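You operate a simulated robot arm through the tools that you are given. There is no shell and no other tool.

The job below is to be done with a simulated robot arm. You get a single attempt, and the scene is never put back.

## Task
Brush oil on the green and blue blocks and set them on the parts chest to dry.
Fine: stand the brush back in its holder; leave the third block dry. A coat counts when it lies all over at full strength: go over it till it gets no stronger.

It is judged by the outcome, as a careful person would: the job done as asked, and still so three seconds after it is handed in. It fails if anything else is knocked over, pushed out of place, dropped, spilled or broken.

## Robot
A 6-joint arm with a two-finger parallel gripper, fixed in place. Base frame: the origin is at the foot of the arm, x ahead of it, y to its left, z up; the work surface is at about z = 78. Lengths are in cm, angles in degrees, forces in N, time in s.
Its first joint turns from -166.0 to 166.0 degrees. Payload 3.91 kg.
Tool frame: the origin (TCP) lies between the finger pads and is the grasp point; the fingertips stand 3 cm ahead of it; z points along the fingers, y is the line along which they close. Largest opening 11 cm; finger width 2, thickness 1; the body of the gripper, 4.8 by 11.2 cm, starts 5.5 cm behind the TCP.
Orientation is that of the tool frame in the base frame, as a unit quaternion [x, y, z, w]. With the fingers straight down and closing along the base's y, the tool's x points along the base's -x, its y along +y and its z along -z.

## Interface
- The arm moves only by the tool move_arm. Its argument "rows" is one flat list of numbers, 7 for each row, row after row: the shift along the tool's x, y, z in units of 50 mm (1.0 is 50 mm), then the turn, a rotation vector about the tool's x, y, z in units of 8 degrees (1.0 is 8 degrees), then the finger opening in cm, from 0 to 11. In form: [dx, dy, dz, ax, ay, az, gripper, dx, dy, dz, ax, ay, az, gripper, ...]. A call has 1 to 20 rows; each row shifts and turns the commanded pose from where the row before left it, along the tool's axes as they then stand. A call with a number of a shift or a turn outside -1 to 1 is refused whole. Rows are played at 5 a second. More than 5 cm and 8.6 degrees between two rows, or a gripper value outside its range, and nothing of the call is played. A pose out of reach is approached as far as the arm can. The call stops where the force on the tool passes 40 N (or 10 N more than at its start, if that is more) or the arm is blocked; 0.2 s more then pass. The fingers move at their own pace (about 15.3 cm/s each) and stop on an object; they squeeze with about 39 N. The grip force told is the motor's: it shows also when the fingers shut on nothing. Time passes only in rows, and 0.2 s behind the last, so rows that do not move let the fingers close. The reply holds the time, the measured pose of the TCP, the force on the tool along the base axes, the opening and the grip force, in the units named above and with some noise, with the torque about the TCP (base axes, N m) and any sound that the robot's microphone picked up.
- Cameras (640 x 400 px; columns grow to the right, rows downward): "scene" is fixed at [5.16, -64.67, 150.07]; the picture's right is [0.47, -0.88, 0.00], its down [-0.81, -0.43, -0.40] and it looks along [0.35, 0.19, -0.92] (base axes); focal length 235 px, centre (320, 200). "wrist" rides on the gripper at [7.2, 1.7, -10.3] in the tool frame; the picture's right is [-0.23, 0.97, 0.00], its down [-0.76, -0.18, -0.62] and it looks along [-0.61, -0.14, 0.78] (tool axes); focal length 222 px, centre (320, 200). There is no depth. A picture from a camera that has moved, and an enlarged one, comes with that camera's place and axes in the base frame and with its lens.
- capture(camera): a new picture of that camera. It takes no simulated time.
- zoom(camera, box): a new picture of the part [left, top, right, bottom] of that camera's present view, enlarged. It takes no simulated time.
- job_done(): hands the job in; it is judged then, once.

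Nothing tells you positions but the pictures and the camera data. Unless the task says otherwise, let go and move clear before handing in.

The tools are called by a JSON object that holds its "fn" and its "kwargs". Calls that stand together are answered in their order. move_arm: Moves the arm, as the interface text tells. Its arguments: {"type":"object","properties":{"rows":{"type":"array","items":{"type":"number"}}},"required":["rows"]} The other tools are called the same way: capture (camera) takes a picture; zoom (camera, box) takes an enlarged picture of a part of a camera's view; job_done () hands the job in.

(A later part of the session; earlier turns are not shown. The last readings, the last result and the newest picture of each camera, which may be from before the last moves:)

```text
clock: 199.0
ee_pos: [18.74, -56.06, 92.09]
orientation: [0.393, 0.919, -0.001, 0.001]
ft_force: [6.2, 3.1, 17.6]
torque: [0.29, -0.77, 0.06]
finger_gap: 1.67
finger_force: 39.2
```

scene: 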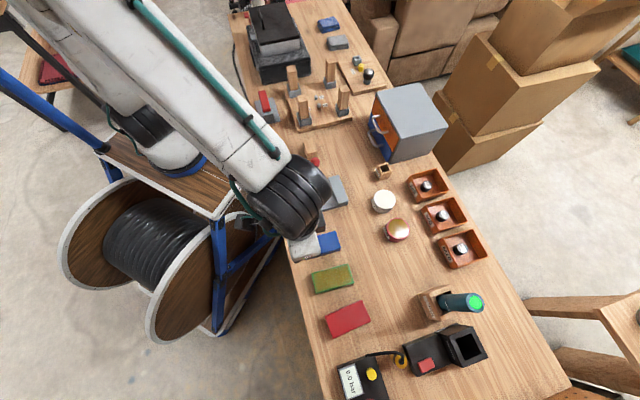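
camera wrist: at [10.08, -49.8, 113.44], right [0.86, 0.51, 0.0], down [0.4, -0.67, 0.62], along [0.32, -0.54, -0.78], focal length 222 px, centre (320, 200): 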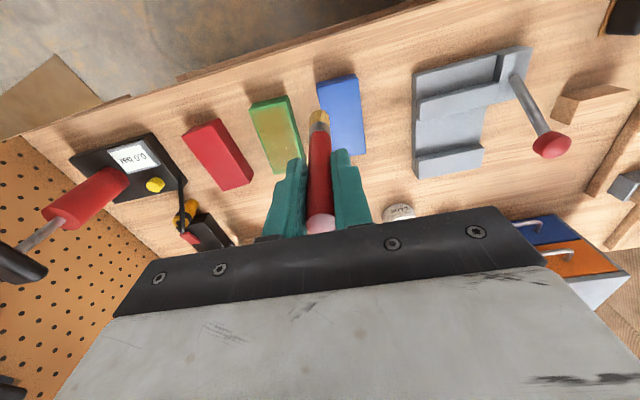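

{"fn": "move_arm", "kwargs": {"rows": [0, -0.31, -0.004, 0, 0, 0, 0.5, 0, -0.36, -0.002, 0, 0, 0, 0.5, 0.17, 0, 0, 0, 0, 0, 0.5, 0, 0.31, 0.001, 0, 0, 0, 0.5, 0, 0.31, 0.001, 0, 0, 0, 0.5, 0, 0.28, 0.001, 0, 0, 0, 0.5]}}

{"fn": "zoom", "kwargs": {"camera": "wrist", "box": [210, 30, 370, 170]}}

```text
clock: 200.4
ee_pos: [18.88, -54.92, 91.99]
orientation: [0.394, 0.919, -0.002, 0.001]
ft_force: [-10.6, -7.9, 34.8]
torque: [-1.11, 1.04, -0.07]
finger_gap: 1.66
finger_force: 39.4
```

```text
2.86 times, centred on (290, 100) of wrist
camera zoom: at [15.02, -48.36, 102.47], right [0.86, 0.51, 0.0], down [0.4, -0.67, 0.63], along [0.32, -0.54, -0.78], focal length 635 px, centre (406, 486)
```

zoom: 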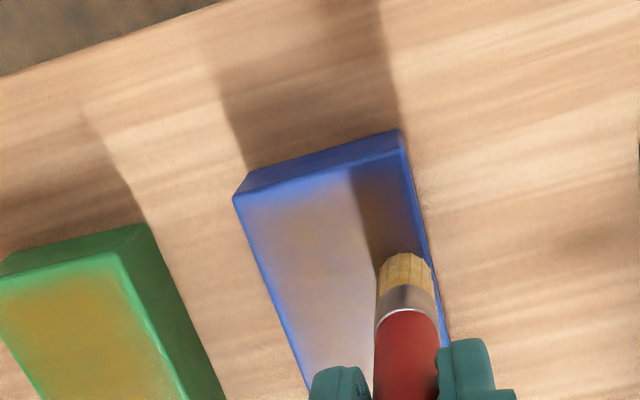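

35 N is too much; I ease off and continue with the last strips to the far end.

{"fn": "move_arm", "kwargs": {"rows": [0.17, 0, -0.012, 0, 0, 0, 0.5, 0, -0.31, -0.001, 0, 0, 0, 0.5, 0, -0.31, -0.001, 0, 0, 0, 0.5, 0, -0.28, -0.001, 0, 0, 0, 0.5]}}

```text
clock: 201.4
ee_pos: [15.1, -57.05, 92.19]
orientation: [0.393, 0.919, 0.001, 0.001]
ft_force: [-0.1, 0.7, 0.9]
torque: [-0.01, 0.01, 0.0]
finger_gap: 1.67
finger_force: 39.2
```

{"fn": "move_arm", "kwargs": {"rows": [0.15, 0, 0.008, 0, 0, 0, 0.5, 0, 0.31, 0.001, 0, 0, 0, 0.5, 0, 0.31, 0.001, 0, 0, 0, 0.5, 0, 0.28, 0.001, 0, 0, 0, 0.5]}}

```text
clock: 202.4
ee_pos: [17.9, -53.44, 92.33]
orientation: [0.394, 0.919, 0.0, 0.0]
ft_force: [0.0, 0.1, -0.2]
torque: [0.02, -0.02, -0.01]
finger_gap: 1.66
finger_force: 39.2
```

Contact faded; pressing again.

{"fn": "move_arm", "kwargs": {"rows": [0, -0.06, 0.012, 0, 0, 0, 0.5, 0, -0.2, 0, 0, 0, 0, 0.5]}}

```text
clock: 203.0
ee_pos: [16.85, -54.39, 92.06]
orientation: [0.393, 0.92, 0.002, 0.0]
ft_force: [0.2, 0.5, 0.1]
torque: [0.02, 0.01, -0.01]
finger_gap: 1.66
finger_force: 39.0
```

{"fn": "move_arm", "kwargs": {"rows": [0, 0, 0.012, 0, 0, 0, 0.5, 0, -0.2, 0, 0, 0, 0, 0.5]}}

{"fn": "zoom", "kwargs": {"camera": "wrist", "box": [230, 50, 390, 180]}}

```text
clock: 203.6
ee_pos: [16.29, -55.25, 91.97]
orientation: [0.393, 0.919, 0.0, 0.001]
ft_force: [2.2, 2.5, 4.3]
torque: [0.19, -0.21, 0.02]
finger_gap: 1.64
finger_force: 38.7
```

```text
3.08 times, centred on (310, 115) of wrist
camera zoom: at [12.38, -48.78, 102.45], right [0.86, 0.51, 0.0], down [0.4, -0.67, 0.62], along [0.32, -0.54, -0.78], focal length 684 px, centre (351, 462)
```

zoom: 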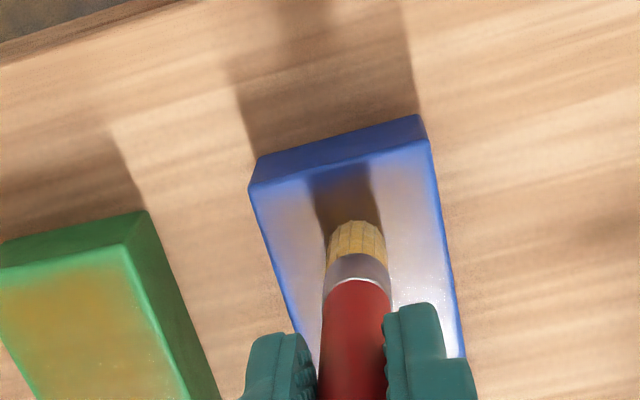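

Contact is back, but the tip is leaning again (about 4°) from the stepping direction. I lift slightly, move to the far end, and will then stroke the other way, which brings it back.

{"fn": "move_arm", "kwargs": {"rows": [0, -0.31, 0, 0, 0, 0, 0.5, 0, 0, -0.1, 0, 0, 0, 0.5, 0.38, 0, 0, 0, 0, 0, 0.5, 0, 0, 0.09, 0, 0, 0, 0.5, 0, 0, 0, 0, 0, 0, 0.5]}}

{"fn": "zoom", "kwargs": {"camera": "wrist", "box": [260, 60, 420, 190]}}

```text
clock: 204.8
ee_pos: [13.63, -54.87, 92.13]
orientation: [0.393, 0.92, 0.0, 0.0]
ft_force: [0.2, 0.3, 0.0]
torque: [0.03, 0.0, 0.0]
finger_gap: 1.66
finger_force: 39.2
```

```text
3.08 times, centred on (340, 125) of wrist
camera zoom: at [9.81, -48.48, 102.49], right [0.86, 0.51, 0.0], down [0.4, -0.67, 0.62], along [0.32, -0.54, -0.78], focal length 684 px, centre (258, 431)
```

zoom: 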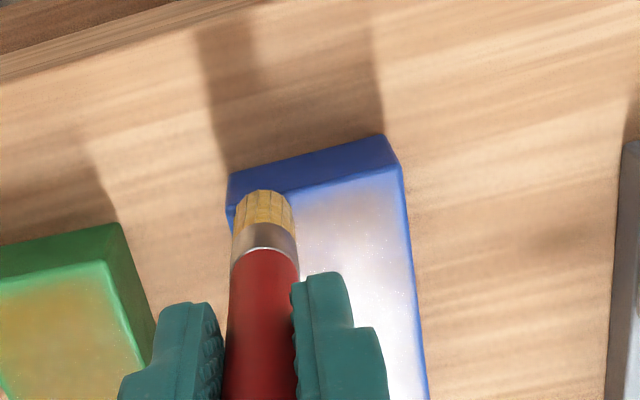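

At the far-left corner. Cross strokes here at the far end.

{"fn": "move_arm", "kwargs": {"rows": [0, 0, 0.012, 0, 0, 0, 0.5, 0, 0.2, 0, 0, 0, 0, 0.5]}}

```text
clock: 205.4
ee_pos: [14.34, -54.2, 92.09]
orientation: [0.393, 0.92, 0.001, 0.0]
ft_force: [0.0, 0.1, -0.4]
torque: [-0.04, -0.01, -0.03]
finger_gap: 1.66
finger_force: 39.1
```

{"fn": "move_arm", "kwargs": {"rows": [0, 0, 0.012, 0, 0, 0, 0.5, 0, 0.2, 0, 0, 0, 0, 0.5]}}

```text
clock: 206.0
ee_pos: [15.06, -53.59, 92.05]
orientation: [0.392, 0.92, 0.0, 0.001]
ft_force: [-2.7, -3.1, 10.2]
torque: [-0.34, 0.27, -0.06]
finger_gap: 1.64
finger_force: 38.6
```

10 N. I complete the far end back and forth.

{"fn": "move_arm", "kwargs": {"rows": [0, 0.26, 0.001, 0, 0, 0, 0.5, 0, 0.26, 0.001, 0, 0, 0, 0.5, -0.1, 0, 0, 0, 0, 0, 0.5, 0, -0.31, -0.001, 0, 0, 0, 0.5, 0, -0.31, -0.001, 0, 0, 0, 0.5, 0, -0.3, -0.001, 0, 0, 0, 0.5]}}

```text
clock: 207.0
ee_pos: [16.89, -52.46, 91.87]
orientation: [0.393, 0.919, 0.002, 0.002]
ft_force: [-2.9, 3.1, 12.2]
torque: [0.33, 0.28, 0.0]
finger_gap: 1.64
finger_force: 39.0
stopped in row 4: the force on the tool passed its limit at 43 N (the readings are from after the stop); the commanded pose is now the measured one
```

The force limit tripped at the right corner while still over the block. I ease up and go back across.

{"fn": "move_arm", "kwargs": {"rows": [0, 0, -0.006, 0, 0, 0, 0.5, 0, -0.2, 0, 0, 0, 0, 0.5]}}

{"fn": "zoom", "kwargs": {"camera": "wrist", "box": [230, 50, 390, 180]}}

```text
clock: 207.6
ee_pos: [16.35, -53.16, 91.88]
orientation: [0.393, 0.919, 0.002, 0.001]
ft_force: [7.4, 6.3, 23.7]
torque: [0.52, -0.96, 0.08]
finger_gap: 1.66
finger_force: 38.4
```

```text
3.08 times, centred on (310, 115) of wrist
camera zoom: at [12.48, -46.71, 102.37], right [0.86, 0.51, 0.01], down [0.4, -0.68, 0.62], along [0.32, -0.53, -0.78], focal length 684 px, centre (351, 462)
```

zoom: 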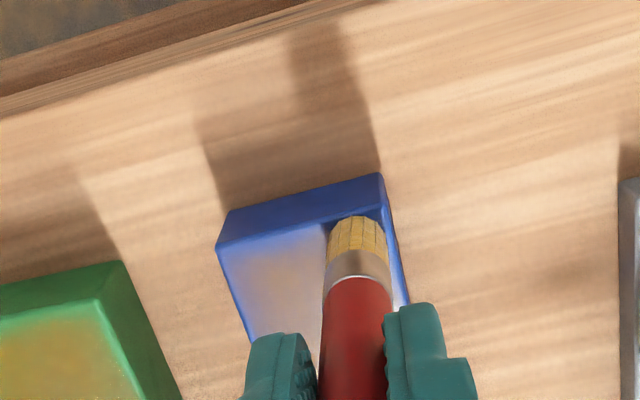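

24 N; I ease up a little more and finish across to the left.

{"fn": "move_arm", "kwargs": {"rows": [0, -0.3, -0.008, 0, 0, 0, 0.5, 0, -0.3, 0, 0, 0, 0, 0.5, 0, -0.1, 0, 0, 0, 0, 0.5, -0.2, 0, 0, 0, 0, 0, 0.5]}}

```text
clock: 208.4
ee_pos: [13.96, -55.57, 91.87]
orientation: [0.393, 0.92, 0.003, 0.002]
ft_force: [3.0, 1.4, 8.8]
torque: [0.18, -0.35, 0.0]
finger_gap: 1.64
finger_force: 38.3
stopped in row 3: the force on the tool passed its limit at 41 N (the readings are from after the stop); the commanded pose is now the measured one
```

The force limit tripped again and the pose has drifted about 0.4°. I lift a little, straighten the tool, and re-approach.

{"fn": "move_arm", "kwargs": {"rows": [0, 0, -0.1, 0.051, 0.009, 0, 0.5, 0, 0, 0, 0, 0, 0, 0.5]}}

{"fn": "zoom", "kwargs": {"camera": "wrist", "box": [260, 60, 420, 190]}}

{"fn": "zoom", "kwargs": {"camera": "wrist", "box": [260, 110, 380, 240]}}

```text
clock: 209.0
ee_pos: [13.99, -55.5, 92.45]
orientation: [0.392, 0.92, 0.0, -0.001]
ft_force: [-0.3, 0.6, -0.2]
torque: [0.01, 0.02, 0.0]
finger_gap: 1.65
finger_force: 38.5
```

```text
3.08 times, centred on (340, 125) of wrist
camera zoom: at [10.14, -49.08, 102.77], right [0.86, 0.51, 0.0], down [0.4, -0.67, 0.62], along [0.32, -0.54, -0.78], focal length 684 px, centre (258, 431)
```

zoom: 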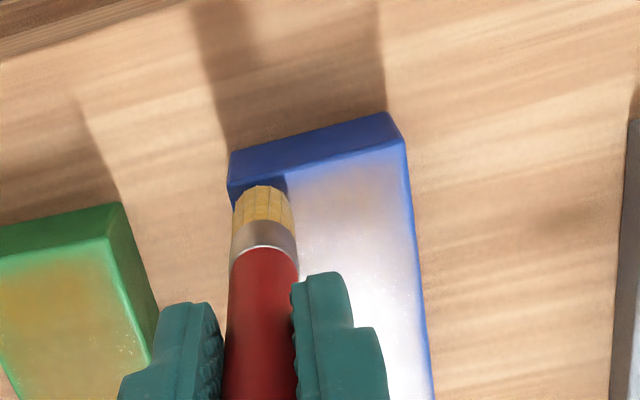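

```text
3.08 times, centred on (320, 175) of wrist
camera zoom: at [10.14, -49.08, 102.77], right [0.86, 0.51, 0.0], down [0.4, -0.67, 0.62], along [0.32, -0.54, -0.78], focal length 684 px, centre (320, 277)
```

zoom: 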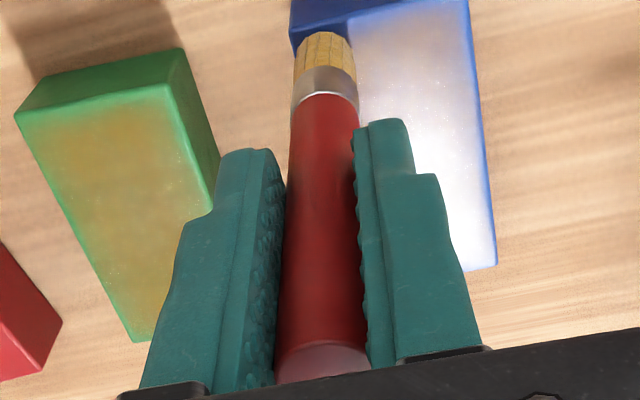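

Straight again. Now long strokes from the far end to the near end along the left side, which also bring the brush upright.

{"fn": "move_arm", "kwargs": {"rows": [0, 0, 0.07, 0, 0, 0, 0.5, 0, 0, 0.01, 0, 0, 0, 0.5, 0, 0, 0, 0, 0, 0, 0.5]}}

```text
clock: 209.8
ee_pos: [13.9, -55.52, 92.02]
orientation: [0.394, 0.919, -0.001, -0.001]
ft_force: [-0.4, 0.1, 2.2]
torque: [-0.03, -0.01, 0.0]
finger_gap: 1.61
finger_force: 38.4
```

{"fn": "move_arm", "kwargs": {"rows": [-0.3, 0, 0.003, 0, 0, 0, 0.5, -0.3, 0, 0, 0, 0, 0, 0.5, -0.3, 0, 0, 0, 0, 0, 0.5]}}

```text
clock: 210.6
ee_pos: [16.93, -58.9, 91.94]
orientation: [0.394, 0.919, -0.002, 0.0]
ft_force: [-4.9, 3.2, 17.3]
torque: [0.32, 0.45, 0.0]
finger_gap: 1.66
finger_force: 38.6
```

{"fn": "move_arm", "kwargs": {"rows": [-0.3, 0, 0, 0, 0, 0, 0.5, -0.3, 0, 0, 0, 0, 0, 0.5, -0.3, 0, 0, 0, 0, 0, 0.5]}}

{"fn": "zoom", "kwargs": {"camera": "wrist", "box": [250, 0, 410, 140]}}

```text
clock: 211.4
ee_pos: [20.21, -62.1, 91.98]
orientation: [0.393, 0.919, 0.0, 0.0]
ft_force: [-2.6, 0.4, 4.3]
torque: [0.0, 0.13, -0.04]
finger_gap: 1.65
finger_force: 39.1
```

```text
2.86 times, centred on (330, 70) of wrist
camera zoom: at [16.42, -55.67, 102.37], right [0.86, 0.51, 0.0], down [0.4, -0.67, 0.62], along [0.32, -0.54, -0.78], focal length 635 px, centre (291, 571)
```

zoom: 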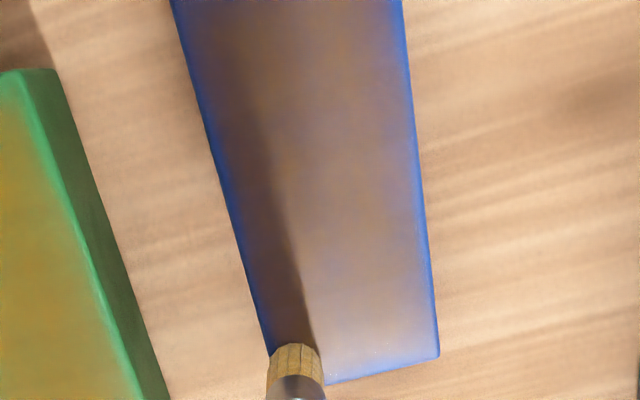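

I lift and compare from the fixed camera again.

{"fn": "move_arm", "kwargs": {"rows": [0, 0, -0.5, 0, 0, 0, 0.5, 0, 0, -0.9, 0, 0, 0, 0.5, 0, 0, -0.9, 0, 0, 0, 0.5, -0.9, 0.1, 0, 0, 0, 0, 0.5, -0.9, 0.1, 0, 0, 0, 0, 0.5, -0.9, 0.1, 0, 0, 0, 0, 0.5, -0.9, 0.1, 0, 0, 0, 0, 0.5, 0, 0, 0, 0, 0, 0, 0.5]}}

{"fn": "zoom", "kwargs": {"camera": "scene", "box": [290, 220, 354, 260]}}

{"fn": "zoom", "kwargs": {"camera": "wrist", "box": [260, 70, 380, 240]}}

```text
clock: 213.2
ee_pos: [34.03, -73.6, 103.55]
orientation: [0.394, 0.919, 0.0, 0.0]
ft_force: [0.2, 0.3, 0.0]
torque: [-0.01, 0.02, 0.0]
finger_gap: 1.66
finger_force: 39.7
```

```text
10.00 times, centred on (322, 240) of scene
camera zoom: at [5.16, -64.67, 150.07], right [0.47, -0.88, 0.0], down [-0.81, -0.43, -0.4], along [0.35, 0.19, -0.92], focal length 2347 px, centre (300, -200)
```

zoom: 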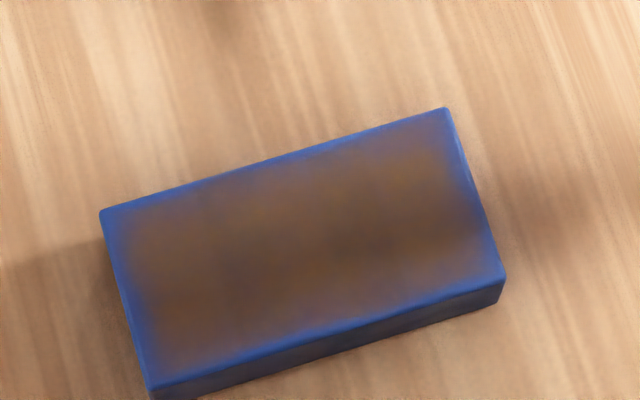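

```text
2.35 times, centred on (320, 155) of wrist
camera zoom: at [30.2, -67.15, 113.99], right [0.86, 0.51, 0.0], down [0.4, -0.67, 0.62], along [0.32, -0.54, -0.78], focal length 523 px, centre (320, 306)
```

zoom: 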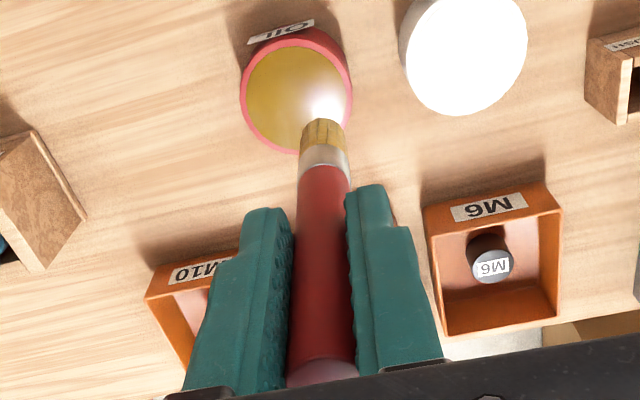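

The coat on blue looks nearly unchanged now. I'll do one last reload and a perimeter pass with the brush right on the edges, to see whether the rim takes more oil.

{"fn": "move_arm", "kwargs": {"rows": [-0.19, -0.35, 0, 0, 0, 0, 0.5, 0, 0, 0.9, 0, 0, 0, 0.5, 0, 0, 0.9, 0, 0, 0, 0.5, 0, 0, 0.3, 0, 0, 0, 0.5, 0, 0, 0.03, 0, 0, 0, 0.5, 0, 0, 0, 0, 0, 0, 0.5]}}

```text
clock: 214.6
ee_pos: [33.26, -75.63, 92.92]
orientation: [0.394, 0.919, 0.001, 0.0]
ft_force: [0.2, 0.0, -0.4]
torque: [0.01, 0.02, 0.0]
finger_gap: 1.65
finger_force: 39.0
```

{"fn": "move_arm", "kwargs": {"rows": [0, 0, 0.03, 0, 0, 0, 0.5, 0, 0, 0.016, 0, 0, 0, 0.5, 0, 0, 0, 0, 0, 0, 0.5]}}

```text
clock: 215.4
ee_pos: [33.33, -75.47, 92.65]
orientation: [0.393, 0.92, -0.001, -0.001]
ft_force: [0.3, -0.1, -1.0]
torque: [0.03, -0.01, -0.04]
finger_gap: 1.64
finger_force: 39.4
```

{"fn": "move_arm", "kwargs": {"rows": [0, 0, 0.014, 0, 0, 0, 0.5, 0, 0, 0, 0, 0, 0, 0.5]}}

```text
clock: 216.0
ee_pos: [33.42, -75.64, 92.66]
orientation: [0.393, 0.919, 0.0, 0.0]
ft_force: [-1.1, 1.0, 3.4]
torque: [0.05, 0.05, 0.02]
finger_gap: 1.65
finger_force: 39.4
```

Loaded lightly (3 N). I go to blue's far-right corner and stroke back along the very edge.

{"fn": "move_arm", "kwargs": {"rows": [0, 0, 0.002, 0, 0, 0, 0.5, 0, 0, 0, 0, 0, 0, 0.5, 0, 0, -0.1, 0, 0, 0, 0.5, 0, 0, -0.3, 0, 0, 0, 0.5, 0, 0, -0.8, 0, 0, 0, 0.5, 0, 0, -0.8, 0, 0, 0, 0.5, 0.957, 0.144, 0, 0, 0, 0, 0.5, 0.957, 0.144, 0, 0, 0, 0, 0.5, 0.957, 0.144, 0, 0, 0, 0, 0.5, 0.957, 0.144, 0, 0, 0, 0, 0.5, 0.957, 0.144, 0, 0, 0, 0, 0.5, 0.957, 0.144, 0, 0, 0, 0, 0.5, 0, 0, 0.8, 0, 0, 0, 0.5, 0, 0, 0.8, 0, 0, 0, 0.5, 0, 0, 0.4, 0, 0, 0, 0.5, 0, 0, 0, 0, 0, 0, 0.5]}}

{"fn": "zoom", "kwargs": {"camera": "wrist", "box": [220, 50, 380, 180]}}

```text
clock: 219.4
ee_pos: [16.4, -51.82, 92.64]
orientation: [0.393, 0.92, -0.001, -0.001]
ft_force: [0.5, 0.9, -0.8]
torque: [0.01, 0.01, -0.04]
finger_gap: 1.66
finger_force: 38.8
```

```text
3.08 times, centred on (300, 115) of wrist
camera zoom: at [12.64, -45.44, 102.95], right [0.86, 0.51, 0.0], down [0.4, -0.67, 0.62], along [0.32, -0.54, -0.78], focal length 684 px, centre (382, 462)
```

zoom: 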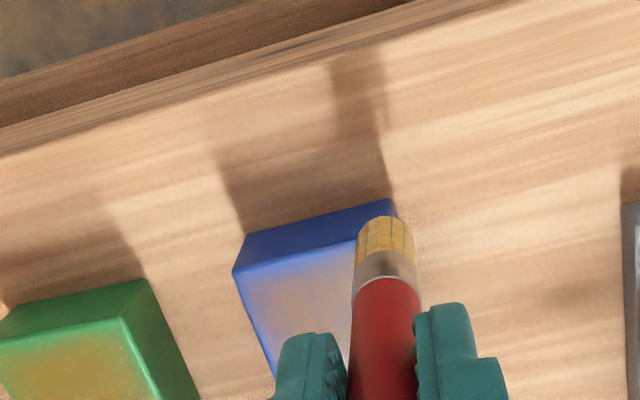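

The brush straddles the right edge near the far corner. Lowering to contact.

{"fn": "move_arm", "kwargs": {"rows": [-0.04, 0.02, 0.09, 0, 0, 0, 0.5, 0, 0, 0.02, 0, 0, 0, 0.5, 0, 0, 0, 0, 0, 0, 0.5]}}

```text
clock: 220.2
ee_pos: [16.85, -52.01, 92.11]
orientation: [0.393, 0.919, -0.001, -0.001]
ft_force: [0.4, -0.8, -0.2]
torque: [-0.02, 0.03, 0.03]
finger_gap: 1.66
finger_force: 38.7
```

{"fn": "move_arm", "kwargs": {"rows": [0, 0, 0.02, 0, 0, 0, 0.5, 0, 0, 0.012, 0, 0, 0, 0.5, 0, 0, 0, 0, 0, 0, 0.5]}}

```text
clock: 221.0
ee_pos: [16.73, -51.85, 91.89]
orientation: [0.393, 0.919, -0.001, 0.0]
ft_force: [0.8, -0.7, 3.7]
torque: [-0.11, -0.03, 0.01]
finger_gap: 1.66
finger_force: 39.0
```

Touching (4 N). Stroke along the right edge toward the near end.

{"fn": "move_arm", "kwargs": {"rows": [-0.3, 0, 0.002, 0, 0, 0, 0.5, -0.3, 0, 0, 0, 0, 0, 0.5, -0.3, 0, 0, 0, 0, 0, 0.5]}}

{"fn": "zoom", "kwargs": {"camera": "wrist", "box": [220, 20, 380, 150]}}

```text
clock: 221.8
ee_pos: [19.85, -55.08, 91.98]
orientation: [0.394, 0.919, -0.001, 0.001]
ft_force: [-4.6, 4.3, 15.9]
torque: [0.34, 0.5, -0.01]
finger_gap: 1.66
finger_force: 38.7
```

```text
3.08 times, centred on (300, 85) of wrist
camera zoom: at [16.07, -48.67, 102.34], right [0.86, 0.51, 0.0], down [0.4, -0.67, 0.62], along [0.32, -0.54, -0.78], focal length 684 px, centre (382, 554)
```

zoom: 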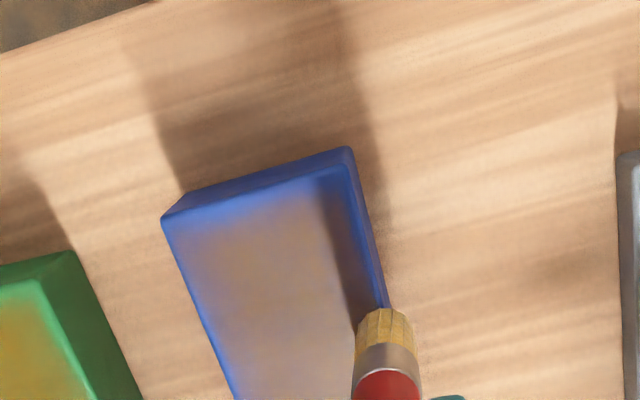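

Even right on the edge the thin rim stays blue, so that is just the bevelled border. I finish this edge and the near end, then cross strokes over the middle.

{"fn": "move_arm", "kwargs": {"rows": [-0.3, 0, 0, 0, 0, 0, 0.5, -0.3, 0, 0, 0, 0, 0, 0.5, -0.3, 0, 0, 0, 0, 0, 0.5, 0, -0.3, 0, 0, 0, 0, 0.5, 0, -0.3, 0, 0, 0, 0, 0.5]}}

{"fn": "zoom", "kwargs": {"camera": "wrist", "box": [240, 0, 400, 140]}}

```text
clock: 223.0
ee_pos: [20.88, -60.65, 91.93]
orientation: [0.395, 0.919, -0.002, 0.001]
ft_force: [2.7, 2.1, 12.5]
torque: [0.13, -0.32, 0.02]
finger_gap: 1.65
finger_force: 38.8
stopped in row 5: the force on the tool passed its limit at 43 N (the readings are from after the stop); the commanded pose is now the measured one
```

```text
2.86 times, centred on (320, 70) of wrist
camera zoom: at [17.1, -54.17, 102.28], right [0.86, 0.51, 0.0], down [0.4, -0.67, 0.63], along [0.32, -0.54, -0.78], focal length 635 px, centre (320, 571)
```

zoom: 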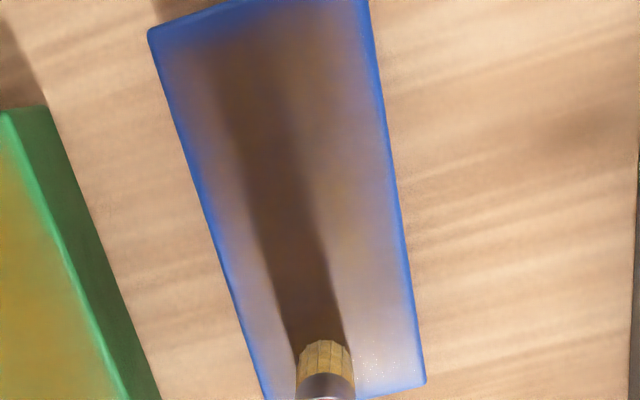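

Blue looks evenly coated. With the remaining oil I make a few more long strokes with light pressure.

{"fn": "move_arm", "kwargs": {"rows": [0, 0, -0.014, -0.0215, 0.024, 0, 0.5, 0, -0.2, 0, 0, 0, 0, 0.5, 0, -0.2, 0, 0, 0, 0, 0.5]}}

```text
clock: 223.8
ee_pos: [19.59, -62.04, 91.96]
orientation: [0.394, 0.919, 0.001, 0.0]
ft_force: [7.1, 9.3, 27.9]
torque: [0.85, -1.03, 0.14]
finger_gap: 1.67
finger_force: 38.8
```

{"fn": "move_arm", "kwargs": {"rows": [0, -0.06, -0.012, 0, 0, 0, 0.5, 0.3, 0, 0, 0, 0, 0, 0.5, 0.3, 0, 0, 0, 0, 0, 0.5, 0.3, 0, 0, 0, 0, 0, 0.5]}}

{"fn": "zoom", "kwargs": {"camera": "wrist", "box": [250, 20, 410, 150]}}

```text
clock: 224.8
ee_pos: [16.11, -59.08, 91.82]
orientation: [0.394, 0.919, 0.001, -0.001]
ft_force: [1.1, -2.4, 10.8]
torque: [-0.23, -0.3, -0.03]
finger_gap: 1.66
finger_force: 38.6
```

```text
3.08 times, centred on (330, 85) of wrist
camera zoom: at [12.34, -52.53, 102.31], right [0.86, 0.51, 0.0], down [0.4, -0.68, 0.62], along [0.32, -0.54, -0.78], focal length 684 px, centre (289, 554)
```

zoom: 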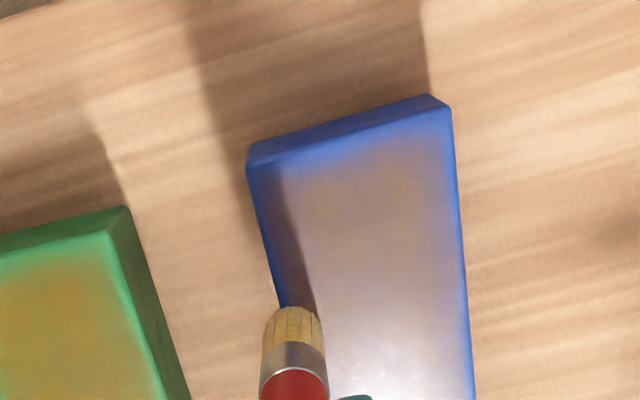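

11 N. On to the far end, then back on the next line.

{"fn": "move_arm", "kwargs": {"rows": [0.3, 0, 0, 0, 0, 0, 0.5, 0.3, 0, 0, 0, 0, 0, 0.5, 0.3, 0, 0, 0, 0, 0, 0.5, 0, 0.24, 0, 0, 0, 0, 0.5, -0.3, 0, 0, 0, 0, 0, 0.5, -0.3, 0, 0, 0, 0, 0, 0.5, -0.3, 0, 0, 0, 0, 0, 0.5, -0.3, 0, 0, 0, 0, 0, 0.5]}}

```text
clock: 226.6
ee_pos: [18.07, -59.03, 91.89]
orientation: [0.394, 0.919, 0.002, 0.0]
ft_force: [-0.3, 0.6, -0.4]
torque: [-0.01, 0.02, 0.0]
finger_gap: 1.65
finger_force: 39.4
```

{"fn": "move_arm", "kwargs": {"rows": [0, 0, 0.012, 0, 0, 0, 0.5, -0.3, 0, 0, 0, 0, 0, 0.5, -0.3, 0, 0, 0, 0, 0, 0.5]}}

```text
clock: 227.4
ee_pos: [20.06, -61.32, 91.99]
orientation: [0.394, 0.919, 0.001, 0.0]
ft_force: [-0.9, -0.2, -0.2]
torque: [0.0, 0.02, -0.01]
finger_gap: 1.65
finger_force: 38.9
```

{"fn": "move_arm", "kwargs": {"rows": [0, 0.24, 0.012, 0, 0, 0, 0.5, 0.3, 0, 0, 0, 0, 0, 0.5, 0.3, 0, 0, 0, 0, 0, 0.5]}}

```text
clock: 228.2
ee_pos: [19.14, -58.28, 91.89]
orientation: [0.393, 0.919, -0.001, 0.0]
ft_force: [1.8, -2.2, 11.2]
torque: [-0.35, -0.32, -0.03]
finger_gap: 1.65
finger_force: 39.2
```

11 N along the middle. I continue to the far end and return on the right-hand line.

{"fn": "move_arm", "kwargs": {"rows": [0.3, 0, 0, 0, 0, 0, 0.5, 0.3, 0, 0, 0, 0, 0, 0.5, 0.3, 0, 0, 0, 0, 0, 0.5, 0, 0.24, 0.002, 0, 0, 0, 0.5, -0.3, 0, 0, 0, 0, 0, 0.5, -0.3, 0, 0, 0, 0, 0, 0.5, -0.3, 0, 0, 0, 0, 0, 0.5]}}

```text
clock: 229.8
ee_pos: [19.74, -57.3, 91.8]
orientation: [0.394, 0.919, 0.002, 0.0]
ft_force: [-3.9, 5.7, 16.8]
torque: [0.46, 0.35, -0.02]
finger_gap: 1.65
finger_force: 39.4
```

{"fn": "move_arm", "kwargs": {"rows": [-0.3, 0, -0.002, 0, 0, 0, 0.5, -0.3, 0, 0, 0, 0, 0, 0.5, -0.3, 0, 0, 0, 0, 0, 0.5, 0, 0, 0, 0, 0, 0, 0.5]}}

{"fn": "zoom", "kwargs": {"camera": "wrist", "box": [220, 0, 380, 140]}}

```text
clock: 230.8
ee_pos: [23.01, -60.67, 91.91]
orientation: [0.393, 0.919, 0.002, -0.001]
ft_force: [0.2, -0.5, -1.2]
torque: [-0.03, 0.03, 0.01]
finger_gap: 1.63
finger_force: 38.8
```

```text
2.86 times, centred on (300, 70) of wrist
camera zoom: at [19.07, -54.35, 102.27], right [0.86, 0.51, 0.0], down [0.4, -0.68, 0.62], along [0.32, -0.54, -0.78], focal length 635 px, centre (377, 571)
```

zoom: 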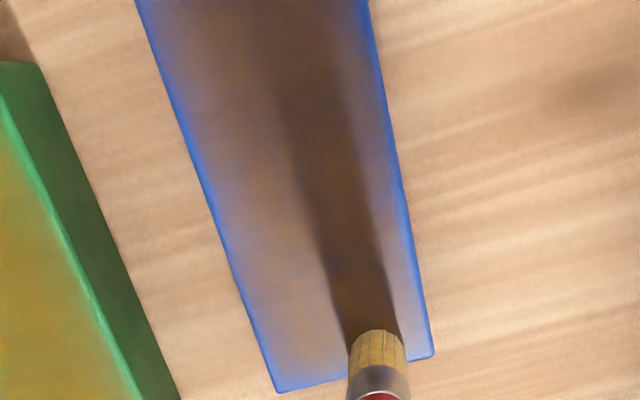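

Lift and view both blocks from the fixed camera.

{"fn": "move_arm", "kwargs": {"rows": [0, 0, -0.5, 0, 0, 0, 0.5, 0, 0, -0.9, 0, 0, 0, 0.5, 0, 0, -0.9, 0, 0, 0, 0.5, -0.9, 0.0, 0, 0, 0, 0, 0.5, -0.9, 0.0, 0, 0, 0, 0, 0.5, -0.9, 0.0, 0, 0, 0, 0, 0.5, -0.9, 0.0, 0, 0, 0, 0, 0.5, 0, 0, 0, 0, 0, 0, 0.5]}}

{"fn": "zoom", "kwargs": {"camera": "scene", "box": [290, 220, 354, 260]}}

{"fn": "zoom", "kwargs": {"camera": "scene", "box": [280, 220, 400, 340]}}

{"fn": "zoom", "kwargs": {"camera": "wrist", "box": [260, 70, 380, 240]}}

```text
clock: 232.6
ee_pos: [35.21, -73.75, 103.42]
orientation: [0.393, 0.919, 0.001, 0.0]
ft_force: [0.9, -0.1, -0.7]
torque: [-0.02, -0.03, -0.01]
finger_gap: 1.63
finger_force: 39.1
```

```text
10.00 times, centred on (322, 240) of scene
camera zoom: at [5.16, -64.67, 150.07], right [0.47, -0.88, 0.0], down [-0.81, -0.43, -0.4], along [0.35, 0.19, -0.92], focal length 2347 px, centre (300, -200)
```

zoom: 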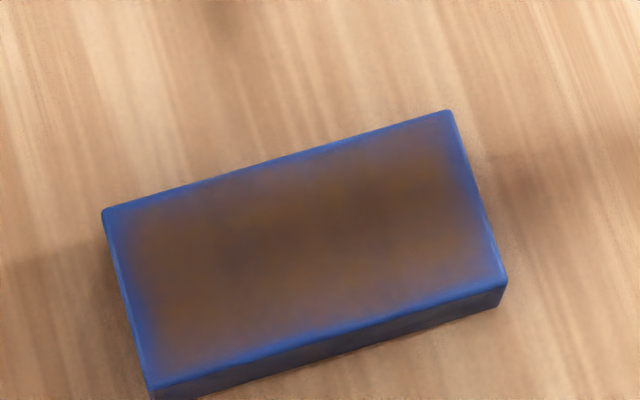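

```text
3.33 times, centred on (340, 280) of scene
camera zoom: at [5.16, -64.67, 150.07], right [0.47, -0.88, 0.0], down [-0.81, -0.43, -0.4], along [0.35, 0.19, -0.92], focal length 782 px, centre (253, -67)
```

zoom: 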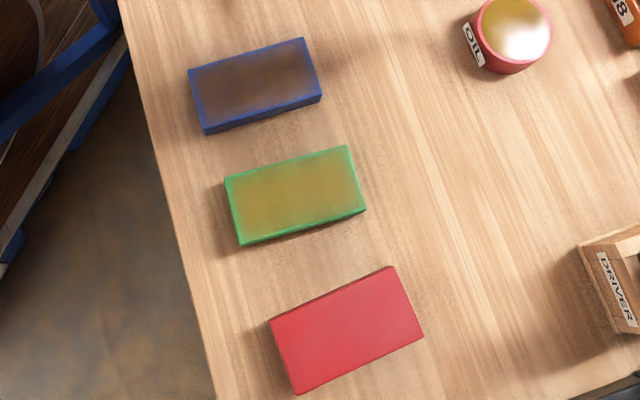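

```text
2.35 times, centred on (320, 155) of wrist
camera zoom: at [31.45, -67.25, 113.8], right [0.86, 0.51, 0.0], down [0.4, -0.68, 0.62], along [0.32, -0.54, -0.78], focal length 523 px, centre (320, 306)
```

zoom: 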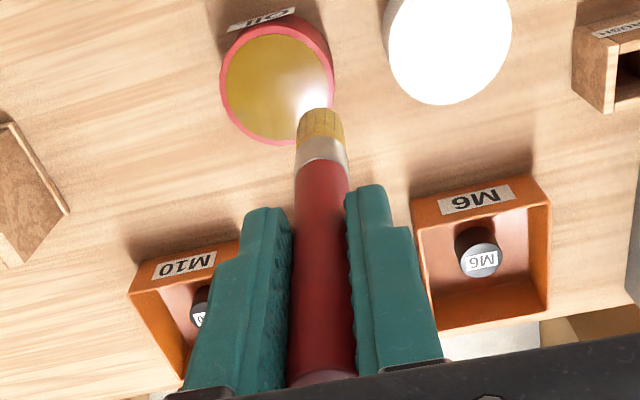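

I move to the same arm pose as in the earlier comparison so the lighting matches, and look again.

{"fn": "move_arm", "kwargs": {"rows": [-0.17, -0.5, -0.1, 0, 0, 0, 0.5, 0, 0, 0, 0, 0, 0, 0.5]}}

{"fn": "zoom", "kwargs": {"camera": "scene", "box": [290, 220, 354, 260]}}

{"fn": "zoom", "kwargs": {"camera": "scene", "box": [300, 260, 364, 300]}}

```text
clock: 233.2
ee_pos: [33.91, -75.95, 103.73]
orientation: [0.394, 0.919, 0.001, 0.001]
ft_force: [-0.8, 0.7, -0.3]
torque: [-0.01, -0.02, -0.03]
finger_gap: 1.62
finger_force: 39.3
```

```text
10.00 times, centred on (322, 240) of scene
camera zoom: at [5.16, -64.67, 150.07], right [0.47, -0.88, 0.0], down [-0.81, -0.43, -0.4], along [0.35, 0.19, -0.92], focal length 2347 px, centre (300, -200)
```

zoom: 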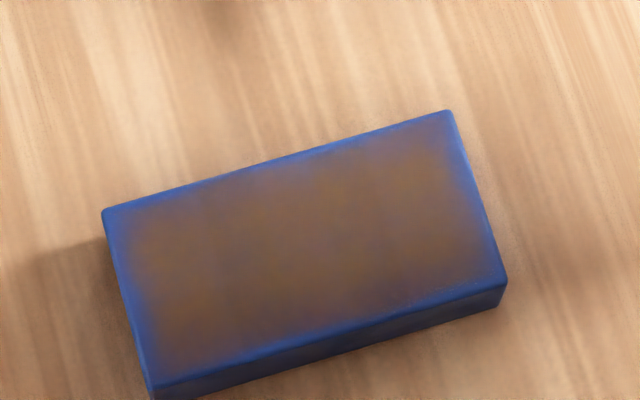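

```text
10.00 times, centred on (332, 280) of scene
camera zoom: at [5.16, -64.67, 150.07], right [0.47, -0.88, 0.0], down [-0.81, -0.43, -0.4], along [0.35, 0.19, -0.92], focal length 2347 px, centre (200, -600)
```

zoom: 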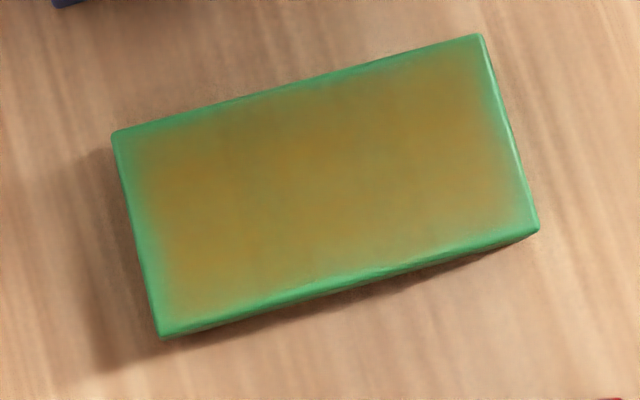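

Under the same lighting both coats look the same as before the last rounds: no stronger. The oiling is done. Now I carry the brush back above its holder and straighten its slight lean.

{"fn": "move_arm", "kwargs": {"rows": [-0.14, 0.8, 0, 0, 0, 0, 0.5, -0.14, 0.8, 0, 0, 0, 0, 0.5, -0.14, 0.8, 0, 0, 0, 0, 0.5, -0.14, 0.8, 0, 0, 0, 0, 0.5, -0.14, 0.8, 0, 0, 0, 0, 0.5, 0, 0, 0, 0, 0, -0.17, 0.5, 0, 0, 0, 0, 0.27, 0, 0.5, 0, 0, 0, 0, 0, 0, 0.5]}}

{"fn": "capture", "kwargs": {"camera": "wrist"}}

{"fn": "zoom", "kwargs": {"camera": "wrist", "box": [260, 60, 380, 160]}}

{"fn": "zoom", "kwargs": {"camera": "scene", "box": [350, 120, 430, 190]}}

```text
clock: 235.0
ee_pos: [50.98, -65.16, 103.75]
orientation: [0.384, 0.923, 0.008, -0.017]
ft_force: [-0.7, -0.1, -0.3]
torque: [0.0, 0.0, -0.01]
finger_gap: 1.66
finger_force: 38.5
```

```text
taken
camera wrist: at [47.32, -59.06, 114.48], right [0.85, 0.53, -0.01], down [0.43, -0.68, 0.59], along [0.31, -0.51, -0.81], focal length 222 px, centre (320, 200)
```

wrist: 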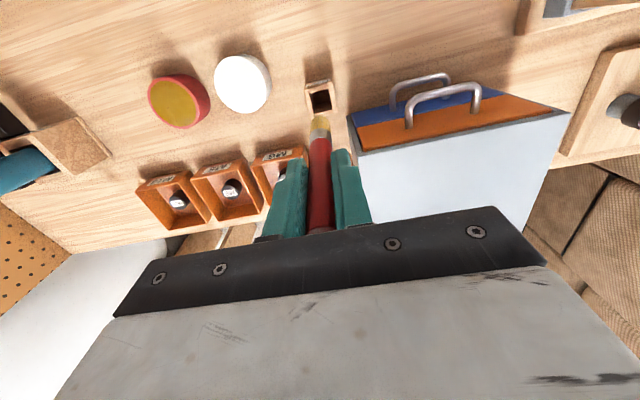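

```text
4.00 times, centred on (320, 110) of wrist
camera zoom: at [47.32, -59.06, 114.48], right [0.85, 0.53, -0.01], down [0.43, -0.68, 0.59], along [0.31, -0.51, -0.81], focal length 888 px, centre (320, 560)
```

zoom: 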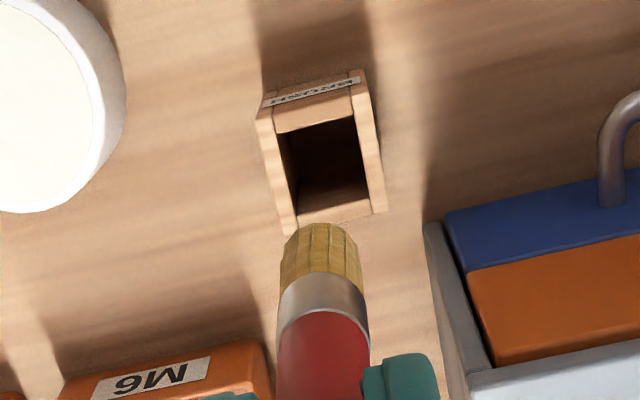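

```text
5.71 times, centred on (390, 155) of scene
camera zoom: at [5.16, -64.67, 150.07], right [0.47, -0.88, 0.0], down [-0.81, -0.43, -0.4], along [0.35, 0.19, -0.92], focal length 1341 px, centre (-80, 457)
```

zoom: 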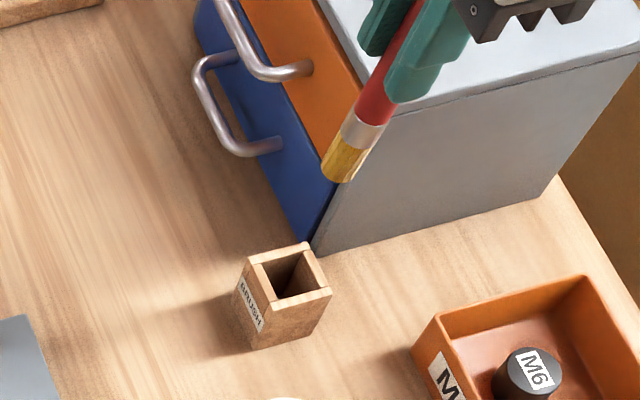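

I misjudged the lean: it was mostly handle slide, and the brush was in fact upright, so I undo that tilt. Then I lower until the tip is just above the holder for a close alignment check.

{"fn": "move_arm", "kwargs": {"rows": [0, 0, 0, 0, -0.27, 0, 0.5, 0.04, 0.04, 0, 0, 0, 0, 0.5, 0, 0, 0.6, 0, 0, 0, 0.5, 0, 0, 0.6, 0, 0, 0, 0.5, 0, 0, 0.3, 0, 0, 0, 0.5, 0, 0, 0, 0, 0, 0, 0.5]}}

{"fn": "zoom", "kwargs": {"camera": "wrist", "box": [260, 60, 380, 160]}}

{"fn": "zoom", "kwargs": {"camera": "scene", "box": [350, 120, 430, 190]}}

```text
clock: 236.4
ee_pos: [50.9, -64.77, 96.31]
orientation: [0.383, 0.924, 0.001, 0.0]
ft_force: [0.5, 0.4, 0.1]
torque: [-0.02, 0.02, 0.0]
finger_gap: 1.65
finger_force: 39.1
```

```text
4.00 times, centred on (320, 110) of wrist
camera zoom: at [46.98, -58.48, 106.77], right [0.85, 0.53, 0.0], down [0.41, -0.67, 0.62], along [0.33, -0.53, -0.78], focal length 888 px, centre (320, 560)
```

zoom: 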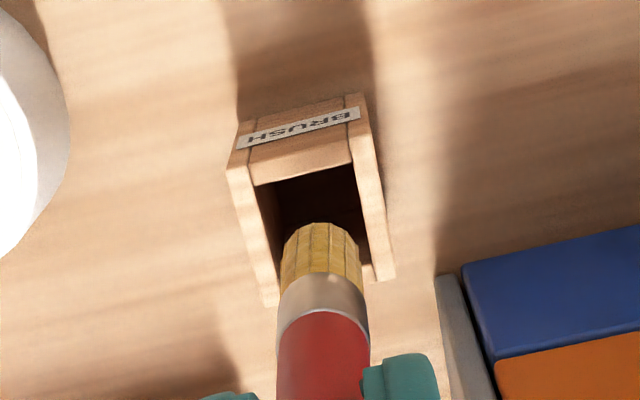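

```text
5.71 times, centred on (390, 155) of scene
camera zoom: at [5.16, -64.67, 150.07], right [0.47, -0.88, 0.0], down [-0.81, -0.43, -0.4], along [0.35, 0.19, -0.92], focal length 1341 px, centre (-80, 457)
```

zoom: 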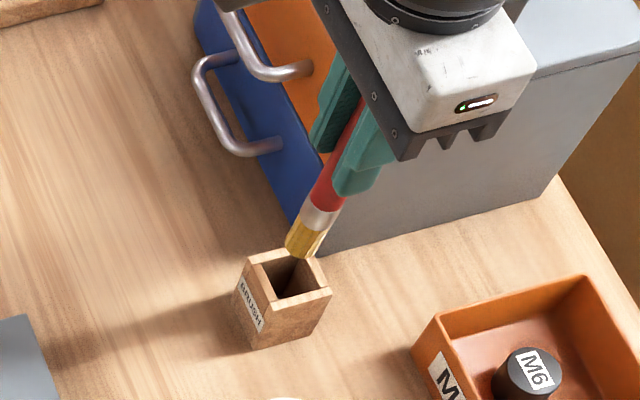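

Both views show the tip centred over the holder opening within about 0.2 cm. I make a tiny correction and lower the brush in slowly, watching the force.

{"fn": "move_arm", "kwargs": {"rows": [-0.03, 0, 0.2, 0, 0, 0, 0.5, 0, 0, 0.2, 0, 0, 0, 0.5, 0, 0, 0.2, 0, 0, 0, 0.5, 0, 0, 0.2, 0, 0, 0, 0.5, 0, 0, 0, 0, 0, 0, 0.5]}}

{"fn": "zoom", "kwargs": {"camera": "wrist", "box": [260, 60, 380, 160]}}

{"fn": "zoom", "kwargs": {"camera": "scene", "box": [350, 120, 430, 190]}}

```text
clock: 237.6
ee_pos: [50.92, -64.65, 92.37]
orientation: [0.383, 0.924, 0.0, 0.0]
ft_force: [-0.2, 0.4, 0.3]
torque: [0.01, -0.03, -0.02]
finger_gap: 1.67
finger_force: 39.1
```

```text
4.00 times, centred on (320, 110) of wrist
camera zoom: at [47.07, -58.35, 102.73], right [0.85, 0.53, 0.0], down [0.41, -0.67, 0.62], along [0.33, -0.53, -0.78], focal length 888 px, centre (320, 560)
```

zoom: 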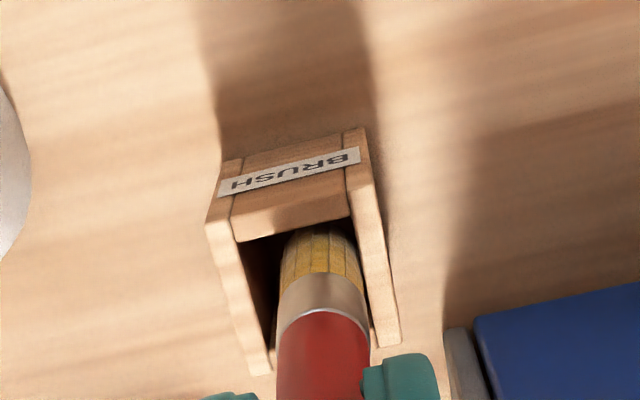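

```text
5.71 times, centred on (390, 155) of scene
camera zoom: at [5.16, -64.67, 150.07], right [0.47, -0.88, 0.0], down [-0.81, -0.43, -0.4], along [0.35, 0.19, -0.92], focal length 1341 px, centre (-80, 457)
```

zoom: 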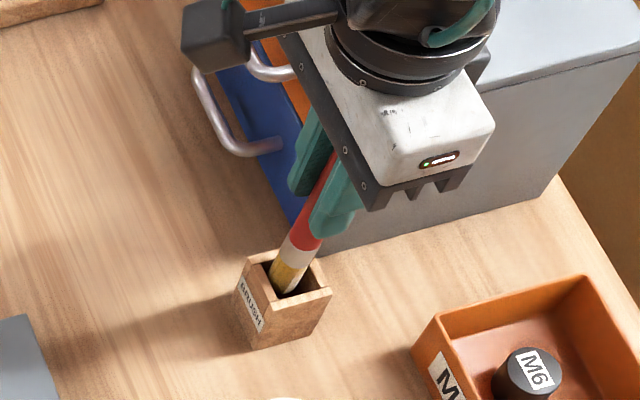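

The brush tip is entering the opening but sits toward one corner; the opening's centre is about 0.3 cm away. I centre it and continue lowering.

{"fn": "move_arm", "kwargs": {"rows": [-0.06, -0.056, 0, 0, 0, 0, 0.5, 0, 0, 0.15, 0, 0, 0, 0.5, 0, 0, 0.15, 0, 0, 0, 0.5, 0, 0, 0, 0, 0, 0, 0.5]}}

{"fn": "zoom", "kwargs": {"camera": "wrist", "box": [260, 60, 380, 160]}}

{"fn": "zoom", "kwargs": {"camera": "scene", "box": [350, 120, 430, 190]}}

```text
clock: 238.6
ee_pos: [51.28, -65.07, 90.66]
orientation: [0.383, 0.924, 0.002, -0.001]
ft_force: [-0.7, 0.8, -0.5]
torque: [0.06, 0.04, -0.01]
finger_gap: 1.64
finger_force: 38.9
```

```text
4.00 times, centred on (320, 110) of wrist
camera zoom: at [47.23, -58.84, 101.12], right [0.85, 0.53, 0.0], down [0.41, -0.67, 0.62], along [0.33, -0.53, -0.78], focal length 888 px, centre (320, 560)
```

zoom: 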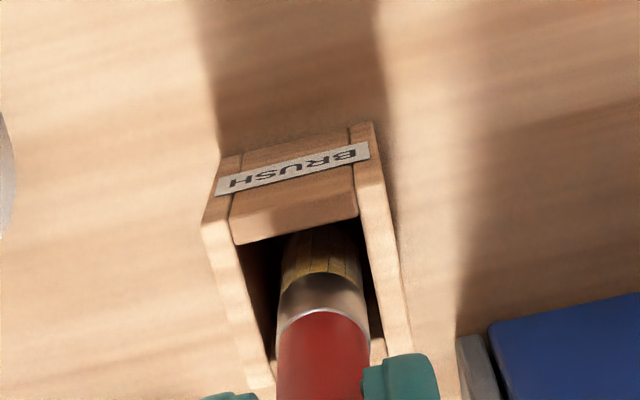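

```text
5.71 times, centred on (390, 155) of scene
camera zoom: at [5.16, -64.67, 150.07], right [0.47, -0.88, 0.0], down [-0.81, -0.43, -0.4], along [0.35, 0.19, -0.92], focal length 1341 px, centre (-80, 457)
```

zoom: 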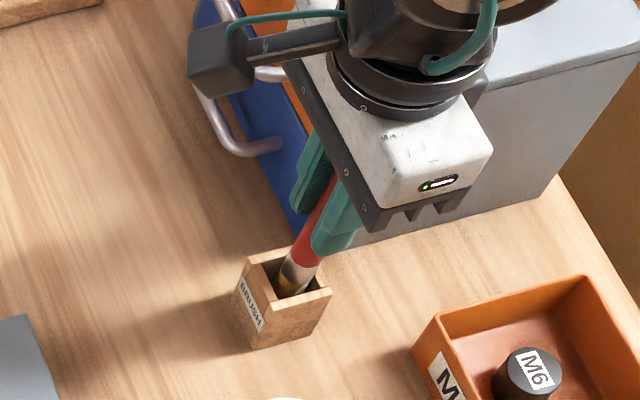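

The brush goes in without contact. I centre it another 0.15 cm and lower further.

{"fn": "move_arm", "kwargs": {"rows": [0, -0.03, 0.05, 0, 0, 0, 0.5, 0, 0, 0.1, 0, 0, 0, 0.5, 0, 0, 0.1, 0, 0, 0, 0.5, 0, 0, 0, 0, 0, 0, 0.5]}}

{"fn": "zoom", "kwargs": {"camera": "wrist", "box": [260, 60, 380, 160]}}

{"fn": "zoom", "kwargs": {"camera": "scene", "box": [350, 120, 430, 190]}}

```text
clock: 239.6
ee_pos: [50.94, -65.25, 89.55]
orientation: [0.383, 0.924, 0.001, 0.0]
ft_force: [-3.9, 5.8, 1.3]
torque: [0.3, 0.24, 0.0]
finger_gap: 1.63
finger_force: 39.3
```

```text
4.00 times, centred on (320, 110) of wrist
camera zoom: at [47.04, -58.97, 99.96], right [0.85, 0.53, 0.0], down [0.41, -0.67, 0.62], along [0.33, -0.53, -0.78], focal length 888 px, centre (320, 560)
```

zoom: 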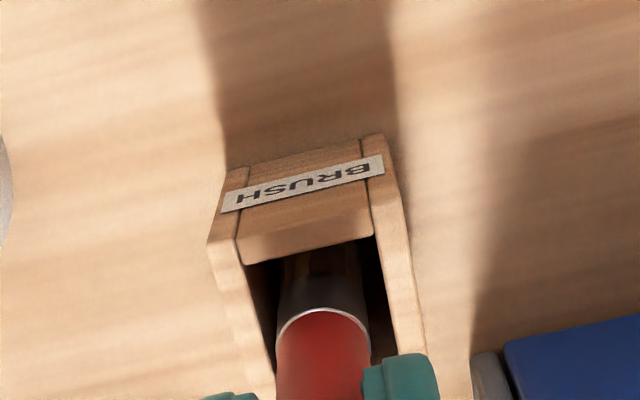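

```text
5.71 times, centred on (390, 155) of scene
camera zoom: at [5.16, -64.67, 150.07], right [0.47, -0.88, 0.0], down [-0.81, -0.43, -0.4], along [0.35, 0.19, -0.92], focal length 1341 px, centre (-80, 457)
```

zoom: 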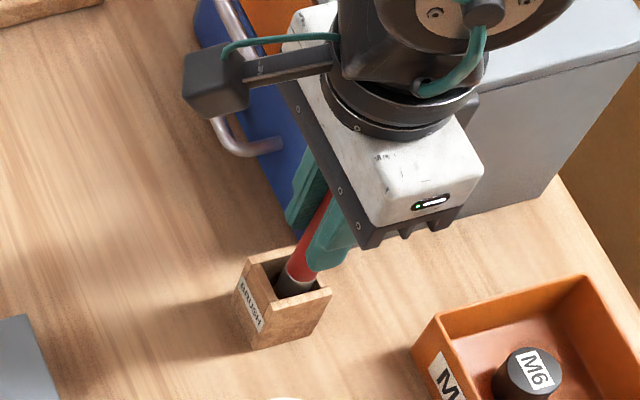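

There is about 7 N sideways: the brush touches the holder's back wall, so I shift 0.25 cm the other way.

{"fn": "move_arm", "kwargs": {"rows": [0.05, 0, 0, 0, 0, 0, 0.5, 0, 0, 0, 0, 0, 0, 0.5]}}

```text
clock: 240.2
ee_pos: [50.85, -65.04, 89.58]
orientation: [0.383, 0.924, 0.001, -0.001]
ft_force: [0.7, -0.1, -1.2]
torque: [0.01, 0.02, -0.01]
finger_gap: 1.64
finger_force: 39.3
```

Sideways force is gone and the holder has not moved. I add a small margin and lower on.

{"fn": "move_arm", "kwargs": {"rows": [0.02, 0, 0.06, 0, 0, 0, 0.5, 0, 0, 0.06, 0, 0, 0, 0.5, 0, 0, 0, 0, 0, 0, 0.5]}}

```text
clock: 241.0
ee_pos: [50.69, -65.12, 88.87]
orientation: [0.384, 0.923, 0.002, -0.001]
ft_force: [0.0, -0.1, -0.4]
torque: [-0.01, 0.0, 0.0]
finger_gap: 1.64
finger_force: 38.6
```

{"fn": "move_arm", "kwargs": {"rows": [0, 0, 0.05, 0, 0, 0, 0.5, 0, 0, 0.04, 0, 0, 0, 0.5, 0, 0, 0, 0, 0, 0, 0.5]}}

{"fn": "zoom", "kwargs": {"camera": "scene", "box": [350, 120, 430, 190]}}

{"fn": "zoom", "kwargs": {"camera": "wrist", "box": [260, 60, 380, 160]}}

```text
clock: 241.8
ee_pos: [50.7, -65.05, 88.52]
orientation: [0.383, 0.924, 0.001, -0.001]
ft_force: [0.0, -0.1, -0.5]
torque: [-0.02, 0.02, 0.02]
finger_gap: 1.64
finger_force: 38.6
```

```text
5.71 times, centred on (390, 155) of scene
camera zoom: at [5.16, -64.67, 150.07], right [0.47, -0.88, 0.0], down [-0.81, -0.43, -0.4], along [0.35, 0.19, -0.92], focal length 1341 px, centre (-80, 457)
```

zoom: 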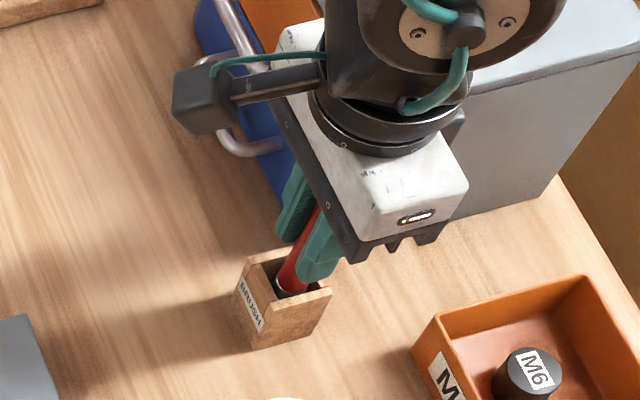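

```text
4.00 times, centred on (320, 110) of wrist
camera zoom: at [46.79, -58.75, 98.89], right [0.85, 0.53, 0.0], down [0.41, -0.67, 0.62], along [0.33, -0.53, -0.78], focal length 888 px, centre (320, 560)
```

zoom: 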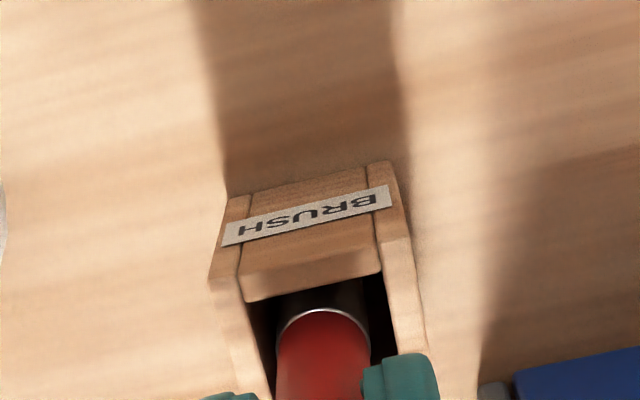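

No contact yet. A bit further down.

{"fn": "move_arm", "kwargs": {"rows": [0, 0, 0.04, 0, 0, 0, 0.5, 0, 0, 0, 0, 0, 0, 0.5]}}

```text
clock: 242.4
ee_pos: [50.67, -65.03, 88.33]
orientation: [0.384, 0.923, -0.001, 0.0]
ft_force: [3.1, 0.2, 12.4]
torque: [-0.05, -0.29, -0.01]
finger_gap: 1.64
finger_force: 38.5
```

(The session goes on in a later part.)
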